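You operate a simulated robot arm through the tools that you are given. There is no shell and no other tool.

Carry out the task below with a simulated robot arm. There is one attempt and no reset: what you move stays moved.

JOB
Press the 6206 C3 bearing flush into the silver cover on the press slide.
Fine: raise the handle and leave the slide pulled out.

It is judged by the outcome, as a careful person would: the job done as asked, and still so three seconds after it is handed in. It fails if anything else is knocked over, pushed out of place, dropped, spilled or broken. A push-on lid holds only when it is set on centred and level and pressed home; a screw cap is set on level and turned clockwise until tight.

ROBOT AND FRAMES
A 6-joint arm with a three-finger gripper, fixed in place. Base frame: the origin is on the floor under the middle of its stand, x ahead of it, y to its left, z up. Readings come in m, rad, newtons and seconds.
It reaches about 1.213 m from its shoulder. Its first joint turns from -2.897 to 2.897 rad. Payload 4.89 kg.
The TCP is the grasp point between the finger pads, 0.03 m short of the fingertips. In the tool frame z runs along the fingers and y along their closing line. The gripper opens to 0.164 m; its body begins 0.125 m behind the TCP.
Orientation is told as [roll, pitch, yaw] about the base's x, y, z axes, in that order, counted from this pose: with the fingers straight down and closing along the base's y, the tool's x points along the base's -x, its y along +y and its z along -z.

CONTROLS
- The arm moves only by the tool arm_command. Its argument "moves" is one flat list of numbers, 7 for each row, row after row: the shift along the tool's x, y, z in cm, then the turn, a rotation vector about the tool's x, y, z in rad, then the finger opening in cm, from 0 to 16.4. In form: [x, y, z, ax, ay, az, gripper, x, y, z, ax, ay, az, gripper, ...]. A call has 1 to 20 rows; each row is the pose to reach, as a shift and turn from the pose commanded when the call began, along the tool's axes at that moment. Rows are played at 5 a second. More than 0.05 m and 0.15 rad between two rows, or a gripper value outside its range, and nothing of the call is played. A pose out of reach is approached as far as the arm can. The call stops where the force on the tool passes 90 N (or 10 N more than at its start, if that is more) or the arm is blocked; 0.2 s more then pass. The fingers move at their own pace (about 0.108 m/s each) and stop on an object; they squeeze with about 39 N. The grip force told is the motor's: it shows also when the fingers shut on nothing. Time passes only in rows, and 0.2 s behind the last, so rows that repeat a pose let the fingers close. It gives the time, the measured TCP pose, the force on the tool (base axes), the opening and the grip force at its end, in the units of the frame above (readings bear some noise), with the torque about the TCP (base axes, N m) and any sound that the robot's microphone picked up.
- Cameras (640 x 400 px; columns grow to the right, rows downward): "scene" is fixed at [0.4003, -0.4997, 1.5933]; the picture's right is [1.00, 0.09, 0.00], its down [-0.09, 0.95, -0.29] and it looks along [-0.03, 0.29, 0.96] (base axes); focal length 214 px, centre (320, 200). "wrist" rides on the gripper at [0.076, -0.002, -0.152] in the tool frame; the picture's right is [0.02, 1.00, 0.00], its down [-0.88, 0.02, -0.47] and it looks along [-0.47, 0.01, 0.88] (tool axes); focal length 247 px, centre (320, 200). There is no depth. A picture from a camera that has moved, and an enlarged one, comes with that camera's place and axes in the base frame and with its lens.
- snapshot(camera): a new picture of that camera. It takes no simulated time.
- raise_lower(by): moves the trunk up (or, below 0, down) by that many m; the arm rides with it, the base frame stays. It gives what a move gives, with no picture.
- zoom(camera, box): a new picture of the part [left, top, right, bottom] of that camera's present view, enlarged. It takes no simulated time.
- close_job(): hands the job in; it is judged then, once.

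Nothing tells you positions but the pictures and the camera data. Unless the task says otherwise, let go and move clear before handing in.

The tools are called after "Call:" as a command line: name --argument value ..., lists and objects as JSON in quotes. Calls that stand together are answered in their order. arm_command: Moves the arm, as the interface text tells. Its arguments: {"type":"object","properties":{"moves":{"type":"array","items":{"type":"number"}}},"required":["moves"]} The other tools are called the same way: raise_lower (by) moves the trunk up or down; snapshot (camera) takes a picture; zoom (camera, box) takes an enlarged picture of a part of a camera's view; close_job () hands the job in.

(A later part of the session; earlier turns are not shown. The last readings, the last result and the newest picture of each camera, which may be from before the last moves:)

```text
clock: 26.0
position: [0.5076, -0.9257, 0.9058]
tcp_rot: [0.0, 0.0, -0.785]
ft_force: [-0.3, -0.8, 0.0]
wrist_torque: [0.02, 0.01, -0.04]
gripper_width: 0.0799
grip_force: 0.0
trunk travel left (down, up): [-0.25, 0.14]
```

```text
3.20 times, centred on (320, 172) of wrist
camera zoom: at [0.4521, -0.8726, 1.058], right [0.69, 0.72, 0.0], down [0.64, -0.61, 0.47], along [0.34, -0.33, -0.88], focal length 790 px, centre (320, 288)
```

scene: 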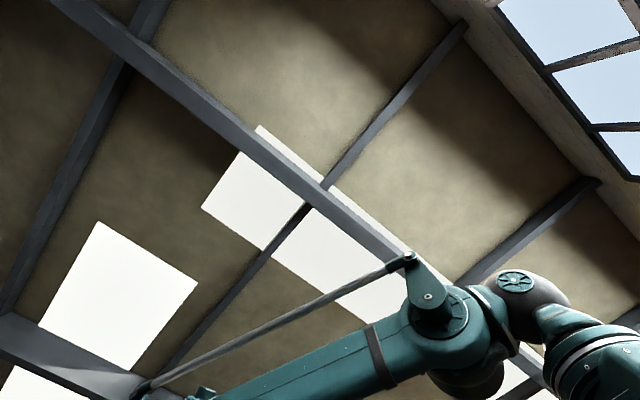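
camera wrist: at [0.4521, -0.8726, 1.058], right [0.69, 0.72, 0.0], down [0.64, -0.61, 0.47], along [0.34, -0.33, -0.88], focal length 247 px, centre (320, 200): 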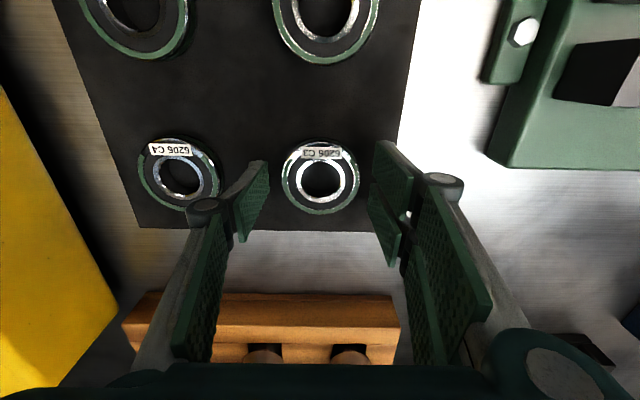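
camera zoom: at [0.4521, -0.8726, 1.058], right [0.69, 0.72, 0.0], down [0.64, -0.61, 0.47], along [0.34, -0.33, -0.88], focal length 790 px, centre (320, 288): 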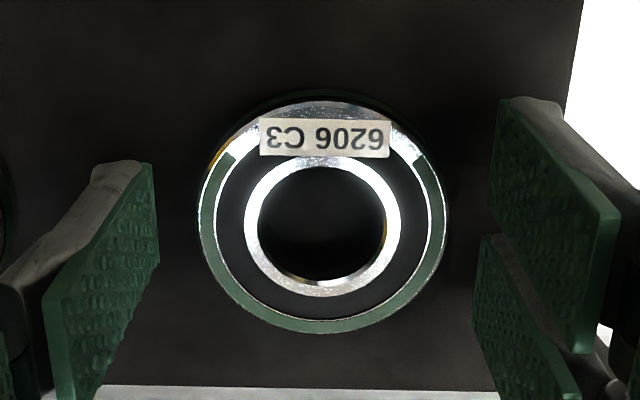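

The bearing is centred between the pads. I'll close the fingers on it.

Call:
arm_command --moves '[0, 0, 0, 0, 0, 0, 7, 0, 0, 0, 0, 0, 0, 6, 0, 0, 0, 0, 0, 0, 5.4, 0, 0, 0, 0, 0, 0, 5.4]'

Call:
zoom --camera "wrist" --box '[220, 110, 420, 235]'

```text
clock: 27.0
position: [0.5076, -0.9258, 0.9067]
tcp_rot: [0.001, 0.0, -0.784]
ft_force: [0.5, -0.1, 0.3]
wrist_torque: [0.0, -0.01, -0.04]
gripper_width: 0.0607
grip_force: 38.6
trunk travel left (down, up): [-0.25, 0.14]
```

```text
3.20 times, centred on (320, 172) of wrist
camera zoom: at [0.4521, -0.8723, 1.0583], right [0.69, 0.72, 0.0], down [0.64, -0.61, 0.47], along [0.34, -0.33, -0.88], focal length 790 px, centre (320, 288)
```

zoom: 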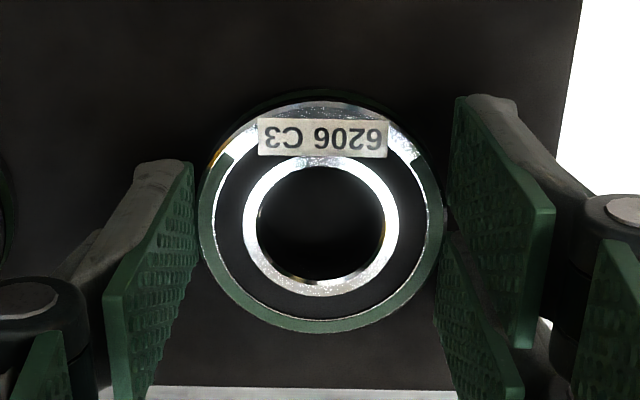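

It's gripped at 6.1 cm. I'll lift slowly and check that the bearing comes up level.

Call:
arm_command --moves '[0, 0, -0.5, 0, 0, 0, 5.4, 0, 0, -1.5, 0, 0, 0, 5.4, 0, 0, -3, 0, 0, 0, 5.4, 0, 0, -5, 0, 0, 0, 5.4]'

Call:
zoom --camera "wrist" --box '[220, 110, 420, 235]'

Call:
snapshot --camera "wrist"

```text
clock: 28.0
position: [0.5072, -0.9251, 0.9567]
tcp_rot: [0.001, 0.001, -0.784]
ft_force: [0.2, 0.1, -2.2]
wrist_torque: [0.1, 0.06, 0.02]
gripper_width: 0.0609
grip_force: 38.9
trunk travel left (down, up): [-0.25, 0.14]
```

```text
3.20 times, centred on (320, 172) of wrist
camera zoom: at [0.4524, -0.8731, 1.1076], right [0.69, 0.72, 0.0], down [0.64, -0.61, 0.47], along [0.34, -0.33, -0.88], focal length 790 px, centre (320, 288)
```

zoom: 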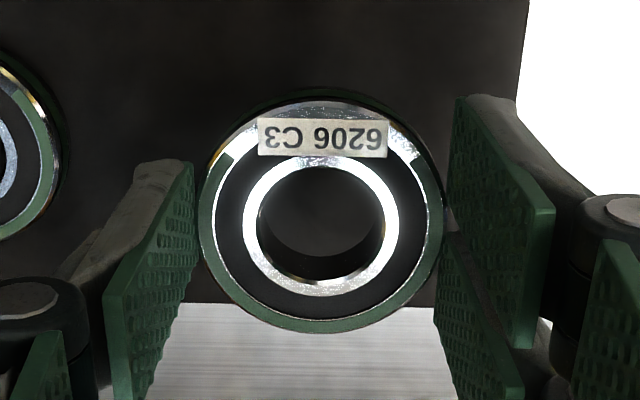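

```text
taken
camera wrist: at [0.4524, -0.8731, 1.1076], right [0.69, 0.72, 0.0], down [0.64, -0.61, 0.47], along [0.34, -0.33, -0.88], focal length 247 px, centre (320, 200)
```

wrist: 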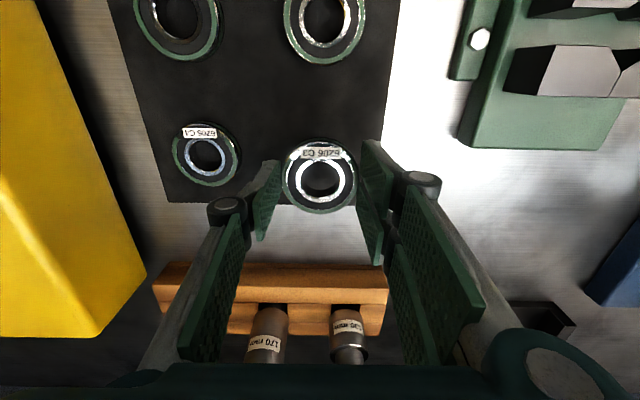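

The bearing is held level and centred. I'll raise it, back it toward the robot and carry it sideways to in front of the press, well above the vise.

Call:
arm_command --moves '[2, 0, -3.3, 0, 0, 0, 5.4, 5, 0, -6.6, 0, 0, 0, 5.4, 8.5, 0, -9.5, 0, 0, 0, 5.4, 12, 0, -12.5, 0, 0, 0, 5.4, 15.2, 0, -15, 0, 0, 0, 5.4, 18.3, 0, -17.5, 0, 0, 0, 5.4, 21.3, 0, -20, 0, 0, 0, 5.4, 21.3, 3, -20, 0, 0, 0, 5.4, 21.3, 7, -20, 0, 0, 0, 5.4, 21.3, 11.5, -20, 0, 0, 0, 5.4, 21.3, 16, -20, 0, 0, 0, 5.4, 21.3, 20.5, -20, 0, 0, 0, 5.4, 21.3, 25, -20, 0, 0, 0, 5.4, 21.3, 29.5, -20, 0, 0, 0, 5.4, 21.3, 34, -20, 0, 0, 0, 5.4, 21.3, 38.5, -20, 0, 0, 0, 5.4, 21.3, 42.5, -20, 0, 0, 0, 5.4, 21.3, 45.5, -20, 0, 0, 0, 5.4, 21.3, 47.5, -20, 0, 0, 0, 5.4, 21.3, 47.5, -20, 0, 0, 0, 5.4]'

Call:
snapshot --camera "wrist"

```text
clock: 32.2
position: [0.6926, -0.4393, 1.1553]
tcp_rot: [0.001, 0.0, -0.784]
ft_force: [0.0, -0.3, -1.3]
wrist_torque: [-0.06, 0.03, 0.0]
gripper_width: 0.0609
grip_force: 39.1
trunk travel left (down, up): [-0.25, 0.14]
```

```text
taken
camera wrist: at [0.6372, -0.386, 1.3079], right [0.69, 0.72, 0.0], down [0.64, -0.61, 0.47], along [0.34, -0.33, -0.88], focal length 247 px, centre (320, 200)
```

wrist: 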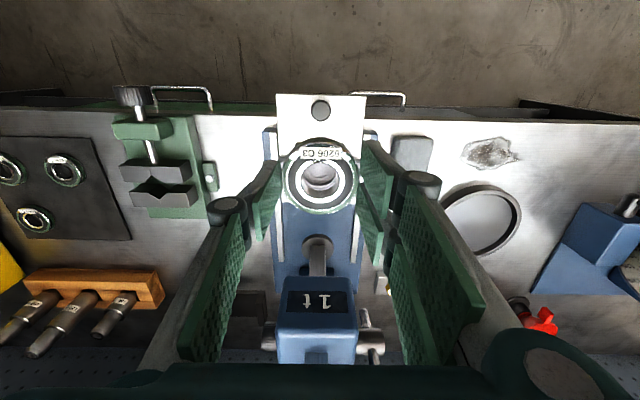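

The bearing is held steadily in front of the press. I'll drop back and down slightly so the cover shows unobstructed between the fingers, to measure it precisely.

Call:
arm_command --moves '[2.7, 0, 3.5, 0, 0, 0, 5.4, 5.4, 0, 7, 0, 0, 0, 5.4, 8.04, 0, 10.5, 0, 0, 0, 5.4]'

Call:
snapshot --camera "wrist"

Call:
zoom --camera "wrist" --box '[250, 190, 390, 290]'

```text
clock: 33.0
position: [0.6347, -0.3817, 1.0506]
tcp_rot: [-0.002, 0.0, -0.783]
ft_force: [-0.7, 0.3, -1.8]
wrist_torque: [0.0, 0.0, -0.02]
gripper_width: 0.061
grip_force: 38.7
trunk travel left (down, up): [-0.25, 0.14]
```

```text
taken
camera wrist: at [0.58, -0.3285, 1.2029], right [0.69, 0.72, 0.0], down [0.64, -0.61, 0.47], along [0.34, -0.33, -0.88], focal length 247 px, centre (320, 200)
```

wrist: 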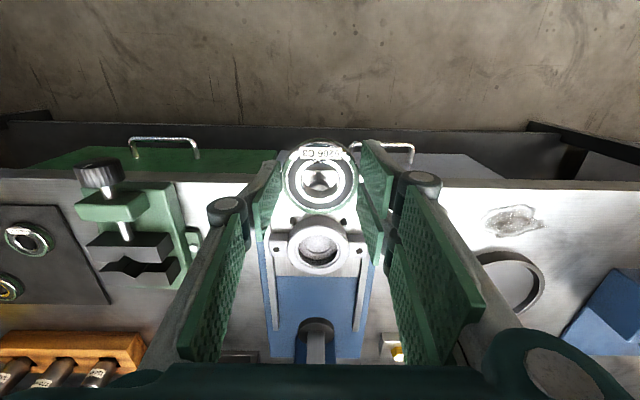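

```text
4.00 times, centred on (320, 240) of wrist
camera zoom: at [0.58, -0.3285, 1.2029], right [0.69, 0.72, 0.0], down [0.64, -0.61, 0.47], along [0.34, -0.33, -0.88], focal length 988 px, centre (320, 40)
```

zoom: 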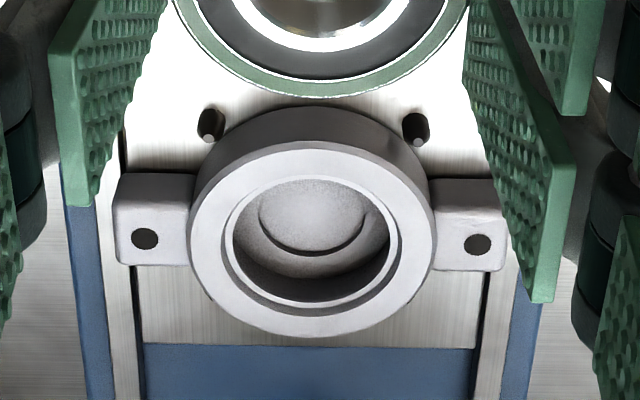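

This gives a clear view of the cover: ring, chamfered bore, ears and pins. I'll zoom in more for a precise centre.

Call:
zoom --camera "wrist" --box '[280, 210, 360, 280]'

Call:
zoom --camera "wrist" --box '[280, 140, 360, 220]'

```text
5.71 times, centred on (320, 245) of wrist
camera zoom: at [0.58, -0.3285, 1.2029], right [0.69, 0.72, 0.0], down [0.64, -0.61, 0.47], along [0.34, -0.33, -0.88], focal length 1411 px, centre (320, -57)
```

zoom: 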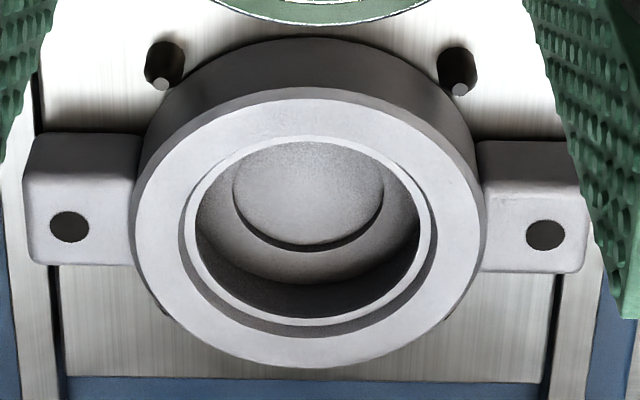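

```text
5.00 times, centred on (320, 180) of wrist
camera zoom: at [0.58, -0.3285, 1.2029], right [0.69, 0.72, 0.0], down [0.64, -0.61, 0.47], along [0.34, -0.33, -0.88], focal length 1235 px, centre (320, 300)
```

zoom: 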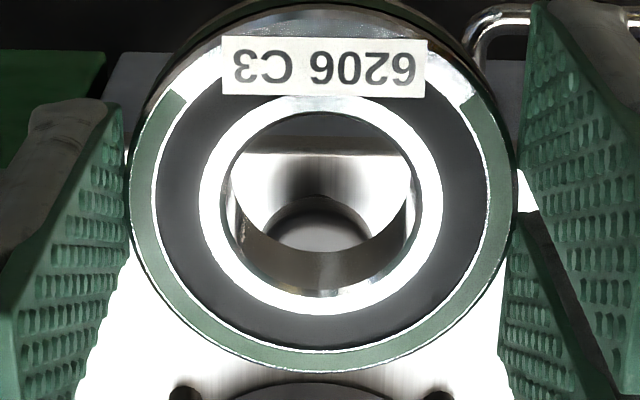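

The cover centre works out to about s=0.1804, q=0.872, ring top z≈0.929, and the bearing is centred at the TCP within 1 mm. I'll move forward to hover with the bearing's underside about 15 mm over the ring.

Call:
arm_command --moves '[-3.06, 0.02, 1.0, 0, 0, 0, 5.4, -6.12, 0.04, 2.0, 0, 0, 0, 5.4, -9.18, 0.05, 3.2, 0, 0, 0, 5.4, -12.24, 0.07, 4.6, 0, 0, 0, 5.4, -14.2, 0.08, 5.8, 0, 0, 0, 5.4, -15.28, 0.09, 6.6, 0, 0, 0, 5.4, -15.28, 0.09, 6.6, 0, 0, 0, 5.4]'

Call:
snapshot --camera "wrist"

Call:
zoom --camera "wrist" --box '[270, 120, 370, 230]'

```text
clock: 34.6
position: [0.7453, -0.4905, 0.9834]
tcp_rot: [0.0, -0.001, -0.783]
ft_force: [0.3, -0.2, -2.5]
wrist_torque: [0.06, 0.05, 0.01]
gripper_width: 0.0609
grip_force: 38.9
trunk travel left (down, up): [-0.25, 0.14]
```

```text
taken
camera wrist: at [0.6897, -0.4368, 1.136], right [0.69, 0.72, 0.0], down [0.64, -0.61, 0.47], along [0.34, -0.33, -0.88], focal length 247 px, centre (320, 200)
```

wrist: 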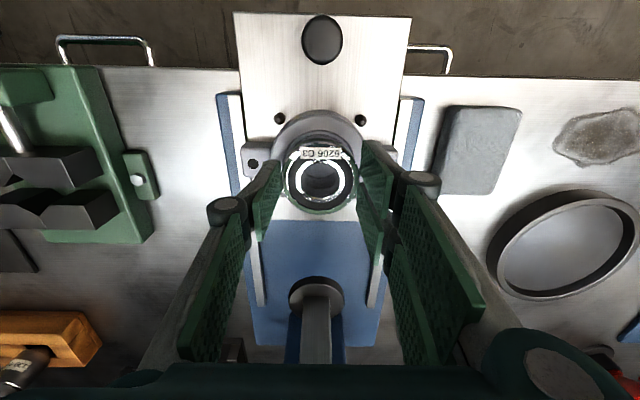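

```text
3.64 times, centred on (320, 175) of wrist
camera zoom: at [0.6897, -0.4368, 1.136], right [0.69, 0.72, 0.0], down [0.64, -0.61, 0.47], along [0.34, -0.33, -0.88], focal length 898 px, centre (320, 291)
```

zoom: 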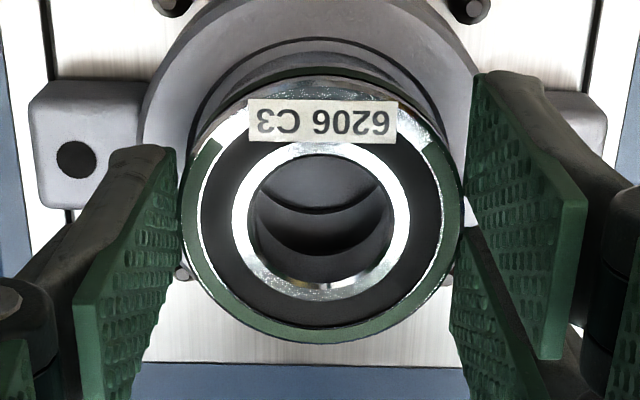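

I'm hovering about 17 mm above the ring. I'll check concentricity with a wider zoom before lowering.

Call:
zoom --camera "wrist" --box '[265, 100, 375, 170]'

Call:
zoom --camera "wrist" --box '[240, 100, 400, 200]'

```text
5.71 times, centred on (320, 135) of wrist
camera zoom: at [0.6897, -0.4368, 1.136], right [0.69, 0.72, 0.0], down [0.64, -0.61, 0.47], along [0.34, -0.33, -0.88], focal length 1411 px, centre (320, 571)
```

zoom: 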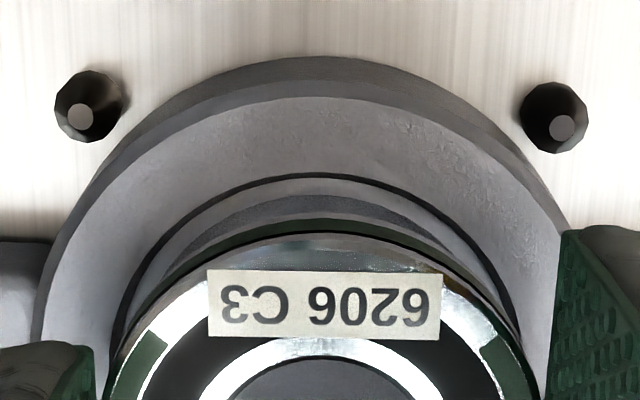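

```text
4.00 times, centred on (320, 150) of wrist
camera zoom: at [0.6897, -0.4368, 1.136], right [0.69, 0.72, 0.0], down [0.64, -0.61, 0.47], along [0.34, -0.33, -0.88], focal length 988 px, centre (320, 400)
```

zoom: 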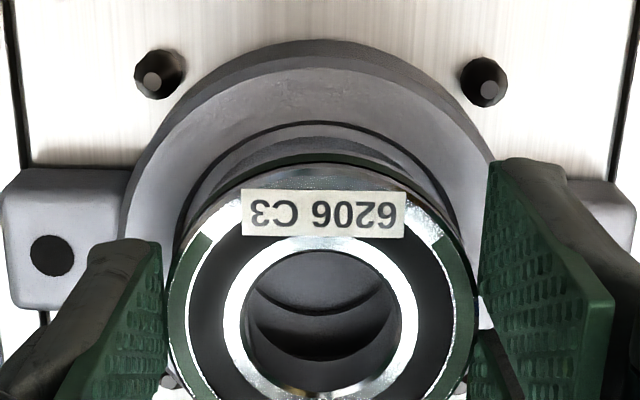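

Comparing two views puts the ring top at z≈0.926 and its centre at q≈0.875, so I'm about 1.5 mm short. I'll shift forward 1 mm, lower to about 5 mm above the ring and recheck.

Call:
arm_command --moves '[-0.1, 0, 0.5, 0, 0, 0, 5.4, -0.1, 0, 0.9, 0, 0, 0, 5.4, -0.1, 0, 1.3, 0, 0, 0, 5.4, -0.1, 0, 1.3, 0, 0, 0, 5.4]'

Call:
zoom --camera "wrist" --box '[240, 100, 400, 200]'

Call:
zoom --camera "wrist" --box '[240, 150, 400, 250]'

```text
clock: 35.6
position: [0.7458, -0.4905, 0.9712]
tcp_rot: [0.0, 0.0, -0.783]
ft_force: [0.8, -0.1, -2.5]
wrist_torque: [-0.01, 0.01, 0.0]
gripper_width: 0.0608
grip_force: 39.2
trunk travel left (down, up): [-0.25, 0.14]
```

```text
4.00 times, centred on (320, 150) of wrist
camera zoom: at [0.6898, -0.4374, 1.124], right [0.69, 0.72, 0.0], down [0.64, -0.61, 0.47], along [0.34, -0.33, -0.88], focal length 988 px, centre (320, 400)
```

zoom: 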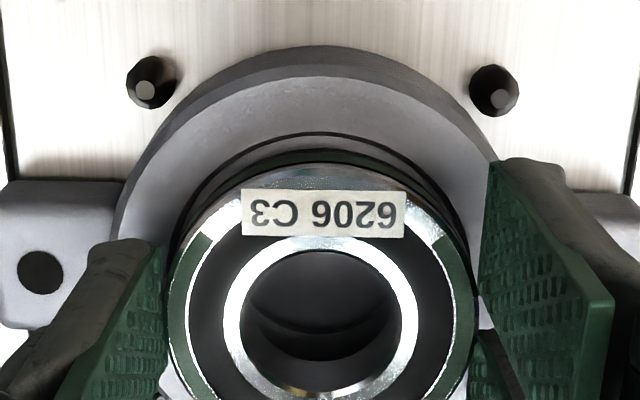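

```text
4.00 times, centred on (320, 200) of wrist
camera zoom: at [0.6898, -0.4374, 1.124], right [0.69, 0.72, 0.0], down [0.64, -0.61, 0.47], along [0.34, -0.33, -0.88], focal length 988 px, centre (320, 200)
```

zoom: 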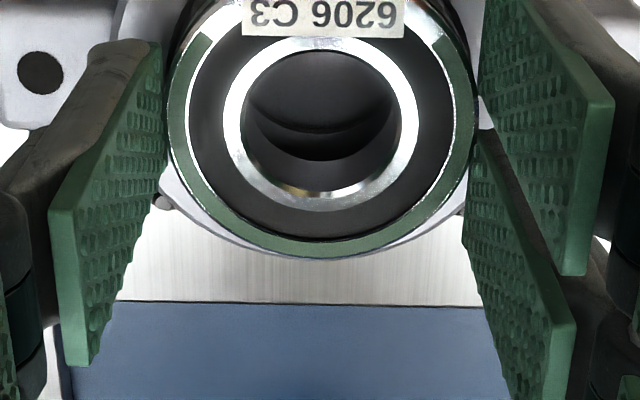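

The bearing centre (s≈0.180, q≈0.874) now matches the bore centre within about 1 mm. I'll lower in small steps, watching for contact.

Call:
arm_command --moves '[0, 0, 0.2, 0, 0, 0, 5.4, 0, 0, 0.4, 0, 0, 0, 5.4, 0, 0, 0.5, 0, 0, 0, 5.4]'

Call:
arm_command --moves '[0, 0, 0.1, 0, 0, 0, 5.4, 0, 0, 0.1, 0, 0, 0, 5.4]'

Call:
arm_command --moves '[0, 0, 0.1, 0, 0, 0, 5.4, 0, 0, 0.1, 0, 0, 0, 5.4]'

```text
clock: 36.4
position: [0.7444, -0.4902, 0.9662]
tcp_rot: [0.0, -0.001, -0.783]
ft_force: [-0.6, 0.4, -1.9]
wrist_torque: [0.0, -0.01, -0.01]
gripper_width: 0.0609
grip_force: 38.7
trunk travel left (down, up): [-0.25, 0.14]
```

```text
clock: 37.0
position: [0.7449, -0.4891, 0.9664]
tcp_rot: [-0.001, 0.0, -0.785]
ft_force: [0.5, 0.0, -2.5]
wrist_torque: [-0.03, -0.03, -0.01]
gripper_width: 0.0611
grip_force: 39.2
trunk travel left (down, up): [-0.25, 0.14]
```

```text
clock: 37.6
position: [0.7446, -0.4902, 0.9652]
tcp_rot: [0.0, 0.001, -0.783]
ft_force: [1.3, -0.5, 5.4]
wrist_torque: [-0.09, 0.08, -0.01]
gripper_width: 0.0609
grip_force: 39.1
trunk travel left (down, up): [-0.25, 0.14]
```

First contact shows about 7 N at TCP z≈0.965, as predicted. I'll look again for concentricity.

Call:
zoom --camera "wrist" --box '[240, 100, 400, 200]'

Call:
zoom --camera "wrist" --box '[270, 110, 370, 220]'

```text
4.00 times, centred on (320, 150) of wrist
camera zoom: at [0.6895, -0.4373, 1.1172], right [0.69, 0.72, 0.0], down [0.64, -0.61, 0.47], along [0.34, -0.33, -0.88], focal length 988 px, centre (320, 400)
```

zoom: 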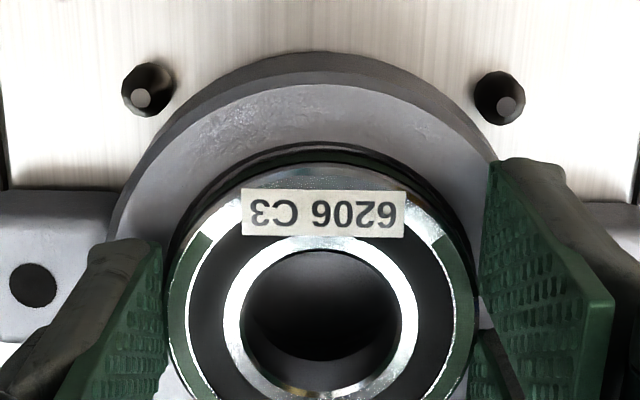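

```text
3.64 times, centred on (320, 165) of wrist
camera zoom: at [0.6895, -0.4373, 1.1172], right [0.69, 0.72, 0.0], down [0.64, -0.61, 0.47], along [0.34, -0.33, -0.88], focal length 898 px, centre (320, 327)
```

zoom: 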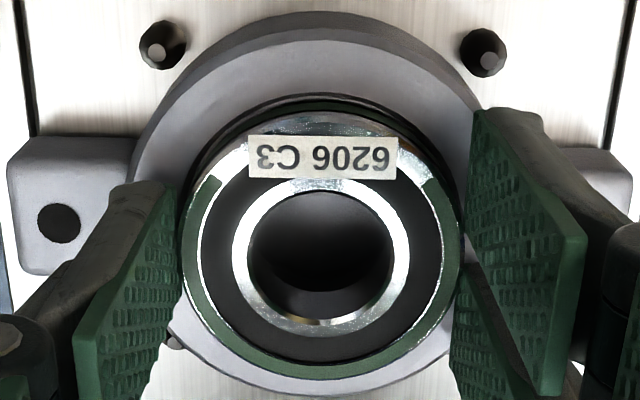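

The bearing sits concentric over the lead-in chamfer. I'll press gently another millimetre in small steps to see whether it starts into the bore.

Call:
arm_command --moves '[0, 0, 0.05, 0, 0, 0, 5.4, 0, 0, 0.1, 0, 0, 0, 5.4, 0, 0, 0.1, 0, 0, 0, 5.4]'

Call:
zoom --camera "wrist" --box '[270, 110, 370, 220]'

```text
clock: 38.4
position: [0.7445, -0.4902, 0.9649]
tcp_rot: [-0.001, 0.001, -0.783]
ft_force: [9.4, -4.1, 26.7]
wrist_torque: [-0.08, -0.26, -0.06]
gripper_width: 0.0607
grip_force: 39.7
trunk travel left (down, up): [-0.25, 0.14]
```

```text
3.64 times, centred on (320, 165) of wrist
camera zoom: at [0.689, -0.4371, 1.1168], right [0.69, 0.72, 0.0], down [0.64, -0.61, 0.47], along [0.34, -0.33, -0.88], focal length 898 px, centre (320, 327)
```

zoom: 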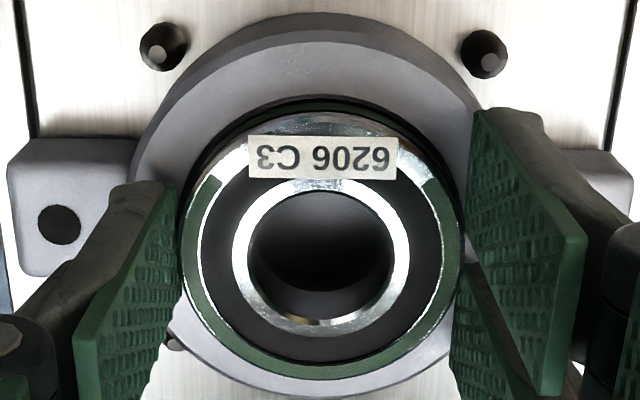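

Contact pushes the tool forward (about 9 N along +n), which suggests the bearing touches the front of the chamfer. I'll ease up, shift 0.7 mm forward and lower again.

Call:
arm_command --moves '[0, 0, -0.15, 0, 0, 0, 5.4, -0.07, 0.02, -0.15, 0, 0, 0, 5.4, -0.07, 0.02, -0.05, 0, 0, 0, 5.4, -0.07, 0.02, 0, 0, 0, 0, 5.4]'

```text
clock: 39.4
position: [0.7452, -0.4903, 0.965]
tcp_rot: [0.0, 0.0, -0.783]
ft_force: [-3.6, 0.8, 11.6]
wrist_torque: [-0.05, 0.13, -0.06]
gripper_width: 0.0609
grip_force: 38.8
trunk travel left (down, up): [-0.25, 0.14]
```

Now the vertical force is smaller and the lateral force has nearly vanished, slightly reversed, so it is close to centred. I'll nudge back 0.2 mm and press a bit more.

Call:
arm_command --moves '[0.02, -0.01, 0, 0, 0, 0, 5.4, 0.02, -0.01, 0.05, 0, 0, 0, 5.4, 0.02, -0.01, 0.1, 0, 0, 0, 5.4, 0.02, -0.01, 0.1, 0, 0, 0, 5.4]'

Call:
zoom --camera "wrist" --box '[270, 110, 370, 220]'

```text
clock: 40.4
position: [0.7447, -0.4898, 0.9647]
tcp_rot: [0.0, -0.002, -0.783]
ft_force: [-3.5, -2.7, 25.6]
wrist_torque: [-0.14, 0.28, -0.07]
gripper_width: 0.061
grip_force: 39.4
trunk travel left (down, up): [-0.25, 0.14]
```

```text
3.64 times, centred on (320, 165) of wrist
camera zoom: at [0.6892, -0.4374, 1.1161], right [0.69, 0.72, 0.0], down [0.64, -0.61, 0.47], along [0.34, -0.33, -0.88], focal length 898 px, centre (320, 327)
```

zoom: 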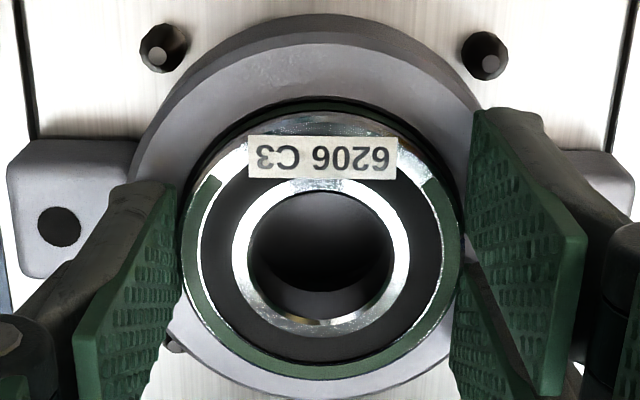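

The load is nearly pure vertical now, so the bearing is seated squarely on the chamfer. I'll relax the push, release and lift straight up.

Call:
arm_command --moves '[0, -0.02, -0.05, 0, 0, 0, 5.4, 0, -0.02, -0.08, 0, 0, 0, 5.4, 0, -0.02, -0.08, 0, 0, 0, 6.6, 0, -0.02, -0.08, 0, 0, 0, 7.4, 0, -0.02, -0.08, 0, 0, 0, 8, 0, -0.02, -0.08, 0, 0, 0, 8]'

Call:
zoom --camera "wrist" --box '[250, 100, 390, 220]'

```text
clock: 41.8
position: [0.7441, -0.4907, 0.964]
tcp_rot: [0.001, -0.001, -0.784]
ft_force: [0.0, 0.2, 0.6]
wrist_torque: [-0.01, 0.0, -0.01]
gripper_width: 0.0798
grip_force: 0.0
trunk travel left (down, up): [-0.25, 0.14]
```

```text
3.33 times, centred on (320, 160) of wrist
camera zoom: at [0.6897, -0.4377, 1.1157], right [0.69, 0.72, 0.0], down [0.64, -0.61, 0.47], along [0.34, -0.33, -0.88], focal length 823 px, centre (320, 333)
```

zoom: 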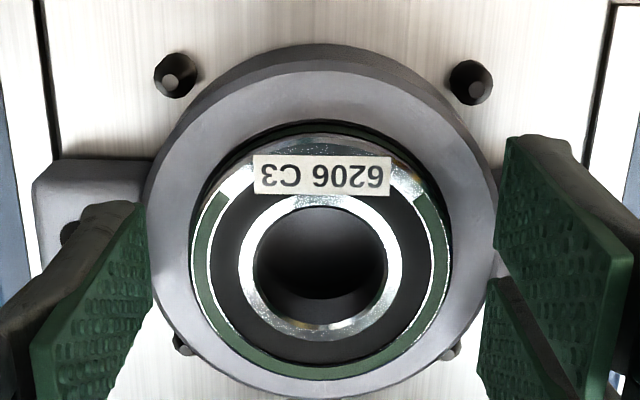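

The bearing sits concentric and level in the mouth of the cover. I'll lift straight up clear of it, then back off and tilt for the knob.

Call:
arm_command --moves '[0, 0, -1.5, 0, 0, 0, 8, 0, 0, -4, 0, 0, 0, 8, 0, 0, -8, 0, 0, 0, 8, 3, 0, -12, 0, 0, 0, 8, 7, 0, -14.6, 0, 0, 0, 8, 11, 0, -14.6, 0, 0, 0, 8, 15.26, 0, -14.6, 0, 0, 0, 8]'

Call:
arm_command --moves '[0, 0, 0, 0, -0.1, 0, 6, 0, 0, 0, 0, -0.2, 0, 6, 0, 0, 0, 0, -0.3, 0, 6]'

Call:
snapshot --camera "wrist"

Call:
zoom --camera "wrist" --box '[260, 90, 380, 210]'

```text
clock: 43.4
position: [0.6376, -0.3829, 1.1092]
tcp_rot: [0.001, 0.0, -0.784]
ft_force: [0.9, -0.2, -0.7]
wrist_torque: [0.1, 0.13, -0.05]
gripper_width: 0.0804
grip_force: 0.0
trunk travel left (down, up): [-0.25, 0.14]
```

```text
clock: 44.2
position: [0.6373, -0.3812, 1.1094]
tcp_rot: [0.001, -0.301, -0.786]
ft_force: [1.0, -0.9, -0.6]
wrist_torque: [0.07, 0.04, 0.01]
gripper_width: 0.0599
grip_force: 0.1
trunk travel left (down, up): [-0.25, 0.14]
```

```text
taken
camera wrist: at [0.5523, -0.3005, 1.2321], right [0.69, 0.72, -0.01], down [0.51, -0.48, 0.71], along [0.51, -0.5, -0.7], focal length 247 px, centre (320, 200)
```

wrist: 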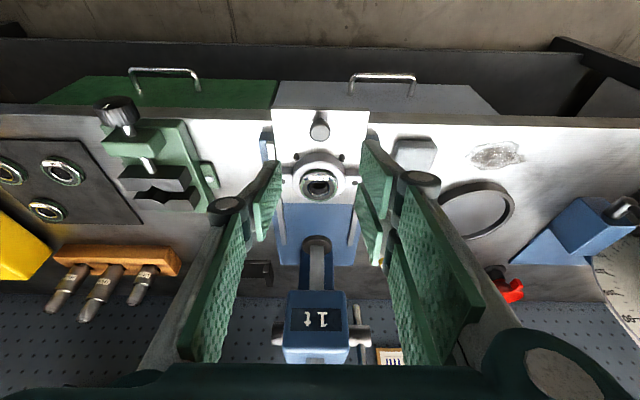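

```text
3.33 times, centred on (320, 150) of wrist
camera zoom: at [0.5523, -0.3005, 1.2321], right [0.69, 0.72, -0.01], down [0.51, -0.48, 0.71], along [0.51, -0.5, -0.7], focal length 823 px, centre (320, 367)
```

zoom: 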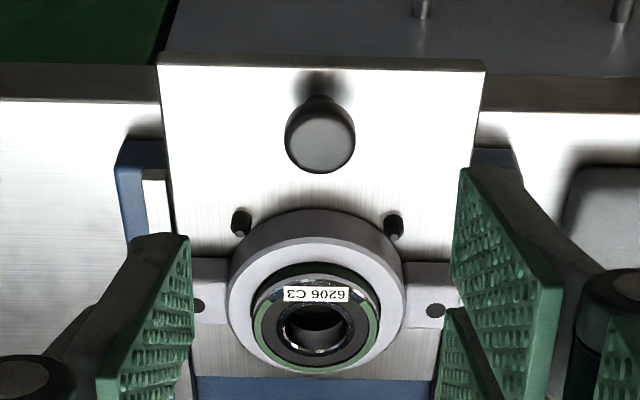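

The bearing sits level in the cover and the knob is right where I left it. I'll go back down the same line to the knob.

Call:
arm_command --moves '[-0.04, 0, 4, 0, 0, 0, 6, -0.08, 0, 8, 0, 0, 0, 6, -0.12, 0, 11.5, 0, 0, 0, 6, -0.16, 0, 14.5, 0, 0, 0, 6]'

Call:
zoom --camera "wrist" --box '[220, 100, 420, 225]'

```text
clock: 45.2
position: [0.6672, -0.4138, 0.9721]
tcp_rot: [0.0, -0.301, -0.782]
ft_force: [-0.6, 0.6, -0.1]
wrist_torque: [-0.04, -0.09, 0.04]
gripper_width: 0.0598
grip_force: 0.2
trunk travel left (down, up): [-0.25, 0.14]
```

```text
3.20 times, centred on (320, 162) of wrist
camera zoom: at [0.5838, -0.3319, 1.094], right [0.69, 0.72, -0.01], down [0.51, -0.48, 0.71], along [0.51, -0.5, -0.7], focal length 790 px, centre (320, 320)
```

zoom: 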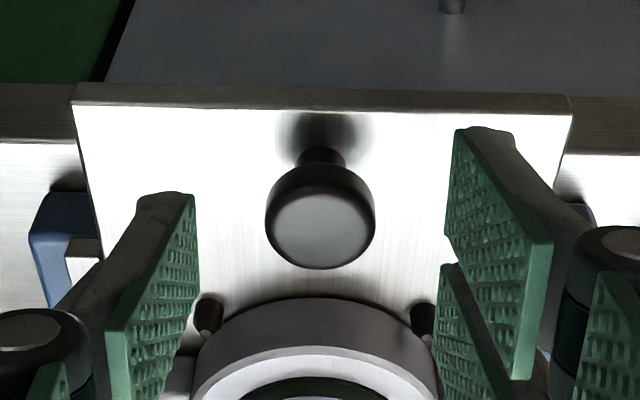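

The knob is centred between the pads. I'll go the last 3.3 cm down and close on it.

Call:
arm_command --moves '[-0.02, 0, 1.5, 0, 0, 0, 6, -0.04, 0, 2.8, 0, 0, 0, 6, -0.04, 0, 3.3, 0, 0, 0, 6, -0.04, 0, 3.3, 0, 0, 0, 4, -0.04, 0, 3.3, 0, 0, 0, 2.2, -0.04, 0, 3.3, 0, 0, 0, 2.0]'

Call:
snapshot --camera "wrist"

```text
clock: 46.6
position: [0.6754, -0.4214, 0.9399]
tcp_rot: [0.001, -0.3, -0.781]
ft_force: [-0.8, 0.2, 0.1]
wrist_torque: [-0.06, 0.03, -0.04]
gripper_width: 0.0283
grip_force: 44.6
trunk travel left (down, up): [-0.25, 0.14]
```

```text
taken
camera wrist: at [0.591, -0.3393, 1.0629], right [0.69, 0.72, -0.01], down [0.51, -0.48, 0.71], along [0.51, -0.5, -0.7], focal length 247 px, centre (320, 200)
```

wrist: 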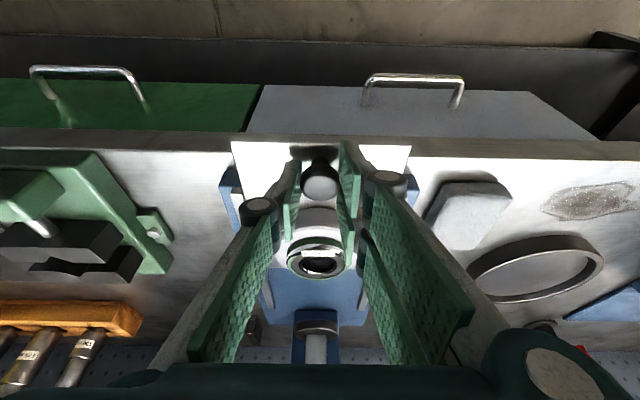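

Gripped again. I'll push the slide in slowly for the first 6.5 cm, stopping before the bearing reaches the ram foot to check clearance.

Call:
arm_command --moves '[-0.29, 0, 0.09, 0, 0, 0, 2.0, -0.86, 0, 0.27, 0, 0, 0, 2.0, -1.62, 0, 0.5, 0, 0, 0, 2.0, -2.48, -0.01, 0.77, 0, 0, 0, 2.0, -3.34, -0.01, 1.03, 0, 0, 0, 2.0, -4.2, -0.01, 1.3, 0, 0, 0, 2.0, -5.06, -0.02, 1.57, 0, 0, 0, 2.0, -5.73, -0.02, 1.77, 0, 0, 0, 2.0, -6.11, -0.02, 1.89, 0, 0, 0, 2.0, -6.21, -0.02, 1.92, 0, 0, 0, 2.0]'

Call:
snapshot --camera "wrist"

Call:
zoom --camera "wrist" --box '[265, 200, 375, 310]'

```text
clock: 48.8
position: [0.7219, -0.4678, 0.941]
tcp_rot: [0.0, -0.3, -0.784]
ft_force: [5.8, 6.9, -7.4]
wrist_torque: [0.13, -0.04, 0.01]
gripper_width: 0.0279
grip_force: 45.1
trunk travel left (down, up): [-0.25, 0.14]
```

```text
taken
camera wrist: at [0.6372, -0.3855, 1.0629], right [0.69, 0.72, -0.01], down [0.51, -0.48, 0.71], along [0.51, -0.5, -0.7], focal length 247 px, centre (320, 200)
```

wrist: 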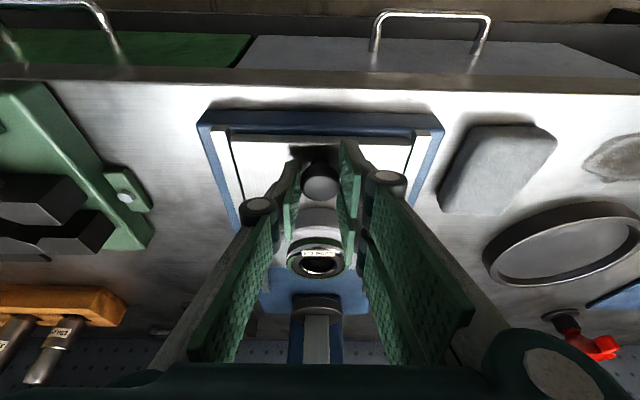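

```text
3.64 times, centred on (320, 255) of wrist
camera zoom: at [0.6372, -0.3855, 1.0629], right [0.69, 0.72, -0.01], down [0.51, -0.48, 0.71], along [0.51, -0.5, -0.7], focal length 898 px, centre (320, 0)
```

zoom: 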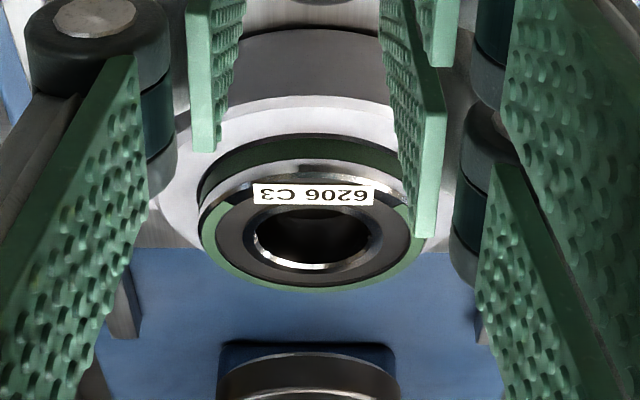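

Bearing top is about z≈0.940 and the ram foot bottom about 0.953, so it will pass under with roughly 12 mm to spare. I'll continue pushing in.

Call:
arm_command --moves '[-0.29, 0, 0.09, 0, 0, 0, 2.0, -0.76, 0, 0.24, 0, 0, 0, 2.0, -1.34, 0, 0.41, 0, 0, 0, 2.0, -1.91, 0, 0.59, 0, 0, 0, 2.0, -2.48, 0, 0.77, 0, 0, 0, 2.0, -2.96, 0, 0.92, 0, 0, 0, 2.0, -3.34, 0, 1.03, 0, 0, 0, 2.0]'

Call:
zoom --camera "wrist" --box '[265, 200, 375, 310]'

```text
clock: 50.4
position: [0.7471, -0.4931, 0.9402]
tcp_rot: [-0.001, -0.3, -0.782]
ft_force: [3.0, 3.0, -3.0]
wrist_torque: [0.0, -0.08, -0.05]
gripper_width: 0.0281
grip_force: 44.8
trunk travel left (down, up): [-0.25, 0.14]
```

```text
3.64 times, centred on (320, 255) of wrist
camera zoom: at [0.6619, -0.4101, 1.0629], right [0.69, 0.72, -0.01], down [0.51, -0.48, 0.71], along [0.51, -0.5, -0.7], focal length 898 px, centre (320, 0)
```

zoom: 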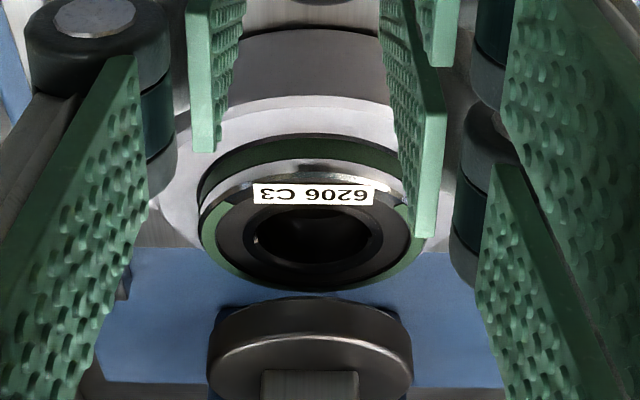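

The bearing is starting to go under the foot without touching. I'll push the last 3.3 cm to the inner stop.

Call:
arm_command --moves '[-0.29, 0, 0.09, 0, 0, 0, 2.0, -0.76, 0, 0.24, 0, 0, 0, 2.0, -1.34, 0, 0.41, 0, 0, 0, 2.0, -1.91, 0, 0.59, 0, 0, 0, 2.0, -2.39, 0, 0.74, 0, 0, 0, 2.0, -2.77, 0, 0.86, 0, 0, 0, 2.0, -3.06, 0, 0.95, 0, 0, 0, 2.0]'

Call:
zoom --camera "wrist" --box '[265, 200, 375, 310]'

```text
clock: 52.0
position: [0.7691, -0.5154, 0.9401]
tcp_rot: [0.001, -0.301, -0.784]
ft_force: [2.2, -3.3, -3.9]
wrist_torque: [-0.08, -0.02, -0.12]
gripper_width: 0.0283
grip_force: 45.6
trunk travel left (down, up): [-0.25, 0.14]
```

```text
3.64 times, centred on (320, 255) of wrist
camera zoom: at [0.685, -0.4332, 1.0629], right [0.69, 0.72, -0.01], down [0.51, -0.48, 0.71], along [0.51, -0.5, -0.7], focal length 898 px, centre (320, 0)
```

zoom: 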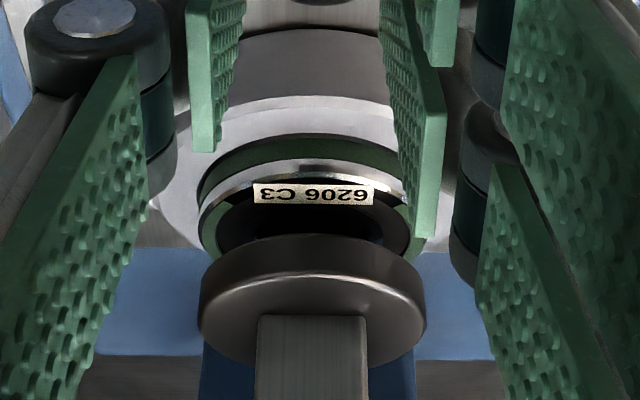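

The slide is within about 1 mm of where it started. I'll nudge it further to feel the inner stop.

Call:
arm_command --moves '[-0.1, 0, 0.03, 0, 0, 0, 2.0, -0.2, 0, 0.06, 0, 0, 0, 2.0, -0.29, 0, 0.09, 0, 0, 0, 2.0, -0.29, 0, 0.09, 0, 0, 0, 2.0]'

```text
clock: 53.0
position: [0.7716, -0.5167, 0.9416]
tcp_rot: [0.0, -0.297, -0.785]
ft_force: [-12.1, 7.9, -7.1]
wrist_torque: [0.22, 0.33, -0.04]
gripper_width: 0.0281
grip_force: 44.9
trunk travel left (down, up): [-0.25, 0.14]
```

Backward force of about 14 N means the slide is home against its inner stop. I'll release the knob and back off.

Call:
arm_command --moves '[0.1, 0, -0.03, 0, 0, 0, 2.0, 0.1, 0, -0.03, 0, 0, 0, 4, 0.1, 0, -0.03, 0, 0, 0, 6, 0.1, 0, -0.03, 0, 0, 0, 6]'

Call:
arm_command --moves '[0, 0, -2, 0, 0, 0, 6, 0, 0, -5, 0, 0, 0, 6, 0, 0, -9, 0, 0, 0, 6, 0, 0, -13, 0, 0, 0, 6, 0, 0, -17, 0, 0, 0, 6]'

Call:
snapshot --camera "wrist"

Call:
zoom --camera "wrist" --box '[260, 140, 380, 240]'

```text
clock: 54.0
position: [0.7712, -0.5167, 0.9408]
tcp_rot: [0.001, -0.3, -0.785]
ft_force: [0.3, 0.1, 0.6]
wrist_torque: [-0.01, -0.02, 0.0]
gripper_width: 0.0601
grip_force: 0.0
trunk travel left (down, up): [-0.25, 0.14]
```

```text
clock: 55.2
position: [0.7355, -0.4827, 1.1018]
tcp_rot: [0.0, -0.301, -0.783]
ft_force: [1.0, -0.6, 0.0]
wrist_torque: [0.07, 0.12, 0.01]
gripper_width: 0.0599
grip_force: 0.0
trunk travel left (down, up): [-0.25, 0.14]
```

```text
taken
camera wrist: at [0.6505, -0.3992, 1.225], right [0.69, 0.72, -0.01], down [0.51, -0.48, 0.71], along [0.51, -0.5, -0.7], focal length 247 px, centre (320, 200)
```

wrist: 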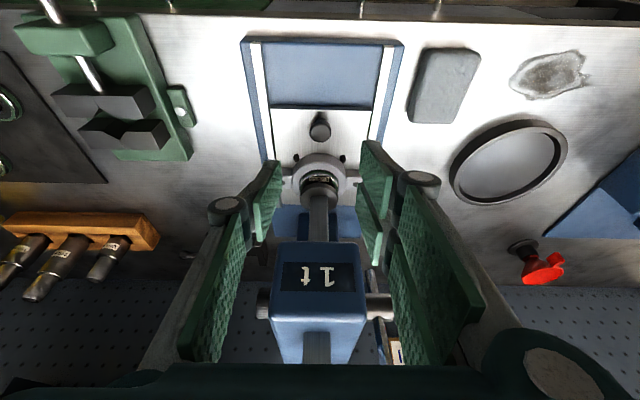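

```text
4.00 times, centred on (320, 190) of wrist
camera zoom: at [0.6505, -0.3992, 1.225], right [0.69, 0.72, -0.01], down [0.51, -0.48, 0.71], along [0.51, -0.5, -0.7], focal length 988 px, centre (320, 240)
```

zoom: 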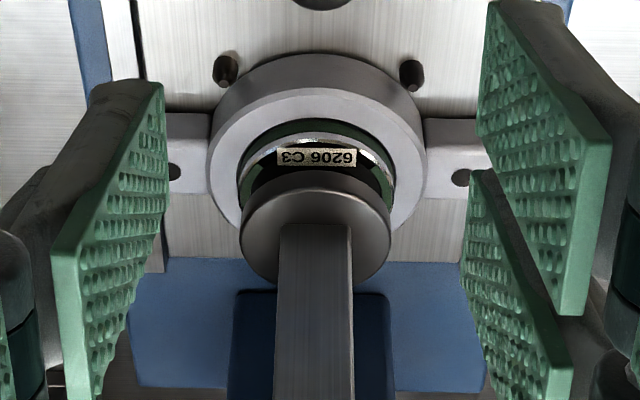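

The bearing is under the ram foot and the slide is home. Now the lever: its hub is near s=0.25, q=1.03, z=1.11 and the grip end near q≈1.00, z≈1.36, almost upright. I'll move up and back in front of it to measure it before gripping.

Call:
arm_command --moves '[0.18, 1.0, -4.24, 0, 0, 0, 6, 0.37, 2.0, -8.5, 0, 0, 0, 6, 0.55, 3.0, -12.7, 0, 0, 0, 6, 0.73, 4.1, -17, 0, 0, 0, 6, 0.91, 5.1, -21.2, 0, 0, 0, 6, 1.1, 6.1, -25.5, 0, 0, 0, 6, 1.28, 7.1, -29.7, 0, 0, 0, 6]'

Call:
snapshot --camera "wrist"

```text
clock: 56.8
position: [0.7139, -0.3612, 1.3829]
tcp_rot: [0.001, -0.3, -0.786]
ft_force: [1.3, 0.2, -0.9]
wrist_torque: [0.06, 0.07, 0.02]
gripper_width: 0.0601
grip_force: 0.0
trunk travel left (down, up): [-0.25, 0.14]
```

```text
taken
camera wrist: at [0.6285, -0.278, 1.5045], right [0.69, 0.72, -0.01], down [0.51, -0.48, 0.71], along [0.51, -0.5, -0.7], focal length 247 px, centre (320, 200)
```

wrist: 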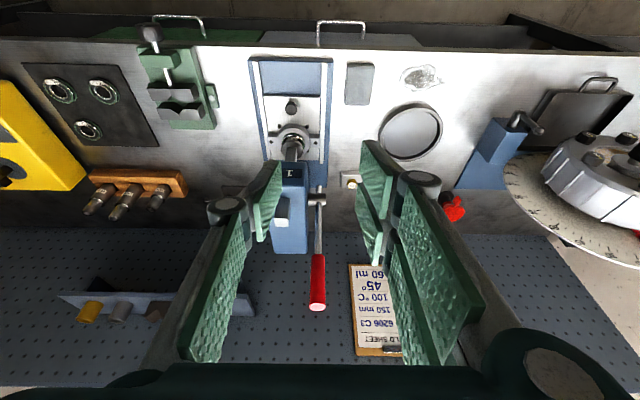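

Call:
zoom --camera "wrist" --box '[260, 180, 380, 320]'

```text
2.86 times, centred on (320, 250) of wrist
camera zoom: at [0.6285, -0.278, 1.5045], right [0.69, 0.72, -0.01], down [0.51, -0.48, 0.71], along [0.51, -0.5, -0.7], focal length 706 px, centre (320, 57)
```

zoom: 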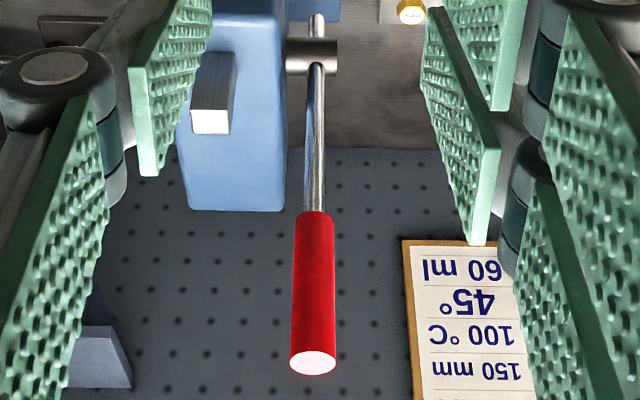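

The lever's grip runs from z≈1.265 to 1.359 at s≈0.250, tilted about 4° toward me, with the hub at q≈1.03, z≈1.115. I'll approach with the fingers straddling it sideways, stopping short to check.

Call:
arm_command --moves '[-3.5, 0, 1.81, 0, 0, 0, 6, -7, 0.01, 3.63, 0, 0, 0, 6, -10.5, 0.02, 5.44, 0, 0, 0, 6, -14, 0.03, 7.25, 0, 0, 0, 6, -17.4, 0.03, 9.07, 0, 0, 0, 6]'

Call:
snapshot --camera "wrist"

```text
clock: 58.0
position: [0.8488, -0.4963, 1.3482]
tcp_rot: [0.001, -0.301, -0.784]
ft_force: [0.0, 0.8, 1.2]
wrist_torque: [-0.09, -0.1, 0.02]
gripper_width: 0.0602
grip_force: 0.0
trunk travel left (down, up): [-0.25, 0.14]
```

```text
taken
camera wrist: at [0.7649, -0.4131, 1.4702], right [0.69, 0.72, -0.01], down [0.51, -0.48, 0.71], along [0.51, -0.5, -0.7], focal length 247 px, centre (320, 200)
```

wrist: 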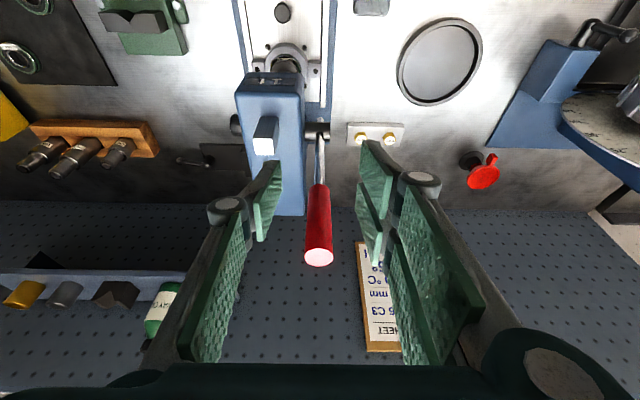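

The measurement agrees: the handle end is at q≈1.015, z≈1.359. I'll finish the approach and close on the grip.

Call:
arm_command --moves '[-2, -0.02, 1.05, 0, 0, 0, 6, -4, -0.04, 2.1, 0, 0, 0, 6, -5.9, -0.06, 3.13, 0, 0, 0, 6, -5.9, -0.06, 3.13, 0, 0, 0, 6]'

Call:
snapshot --camera "wrist"

```text
clock: 59.0
position: [0.8967, -0.5436, 1.3337]
tcp_rot: [0.001, -0.302, -0.782]
ft_force: [0.7, -1.2, -0.8]
wrist_torque: [0.05, 0.09, 0.02]
gripper_width: 0.0602
grip_force: 0.1
trunk travel left (down, up): [-0.25, 0.14]
```

```text
taken
camera wrist: at [0.8125, -0.4609, 1.4576], right [0.69, 0.72, -0.01], down [0.51, -0.48, 0.71], along [0.51, -0.5, -0.7], focal length 247 px, centre (320, 200)
```

wrist: 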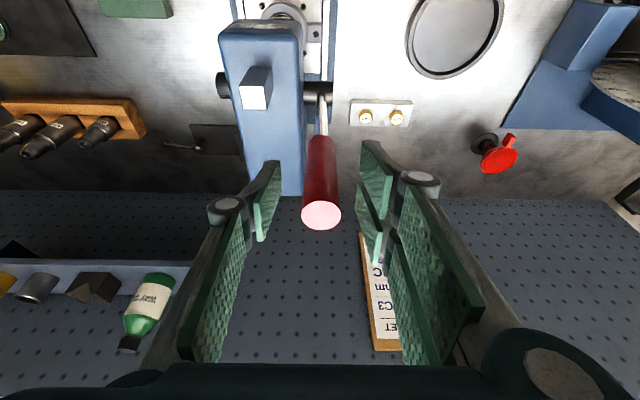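

The handle sits centred between the pads. I'll close on it.

Call:
arm_command --moves '[0, 0, 0, 0, 0, 0, 3.5, 0, 0, 0, 0, 0, 0, 1.5, 0, 0, 0, 0, 0, 0, 1.0, 0, 0, 0, 0, 0, 0, 1.0]'

Call:
snapshot --camera "wrist"

```text
clock: 60.0
position: [0.8974, -0.5428, 1.335]
tcp_rot: [0.0, -0.3, -0.785]
ft_force: [4.1, 2.1, -2.9]
wrist_torque: [-0.14, -0.36, 0.02]
gripper_width: 0.0234
grip_force: 45.2
trunk travel left (down, up): [-0.25, 0.14]
```

```text
taken
camera wrist: at [0.8125, -0.46, 1.4579], right [0.69, 0.72, -0.01], down [0.51, -0.48, 0.71], along [0.51, -0.5, -0.7], focal length 247 px, centre (320, 200)
```

wrist: 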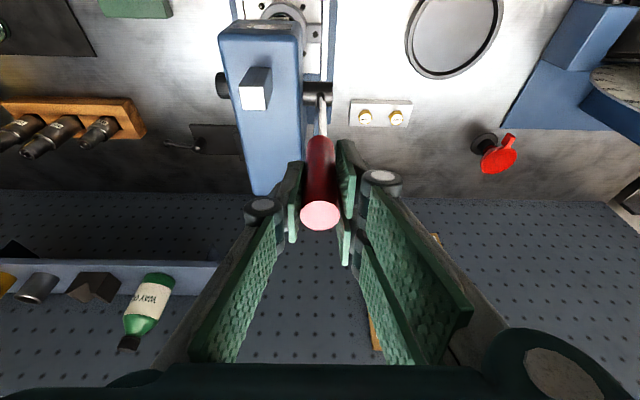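

The lever is firmly gripped. I'll pull it toward me along its arc (radius about 0.22 m), a few centimetres first, watching forces.

Call:
arm_command --moves '[0.54, 0, -0.13, 0, 0, 0, 1.0, 1.07, 0, -0.24, 0, 0, 0, 1.0, 1.61, 0, -0.33, 0, 0, 0, 1.0, 2.16, 0, -0.42, 0, 0, 0, 1.0, 2.7, 0, -0.48, 0, 0, 0, 1.0, 3.25, 0, -0.54, 0, 0, 0, 1.0]'

Call:
snapshot --camera "wrist"

```text
clock: 61.4
position: [0.8742, -0.5195, 1.3301]
tcp_rot: [-0.001, -0.298, -0.784]
ft_force: [9.5, -2.2, -8.9]
wrist_torque: [-0.88, -1.03, 0.04]
gripper_width: 0.0236
grip_force: 44.7
trunk travel left (down, up): [-0.25, 0.14]
```

```text
taken
camera wrist: at [0.7902, -0.4377, 1.4526], right [0.69, 0.72, -0.01], down [0.51, -0.48, 0.71], along [0.51, -0.5, -0.7], focal length 247 px, centre (320, 200)
```

wrist: 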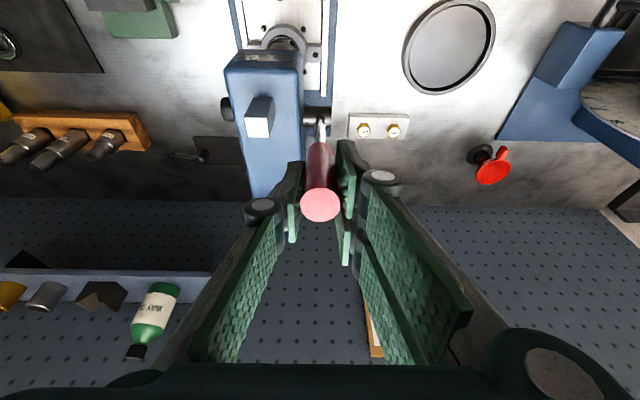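

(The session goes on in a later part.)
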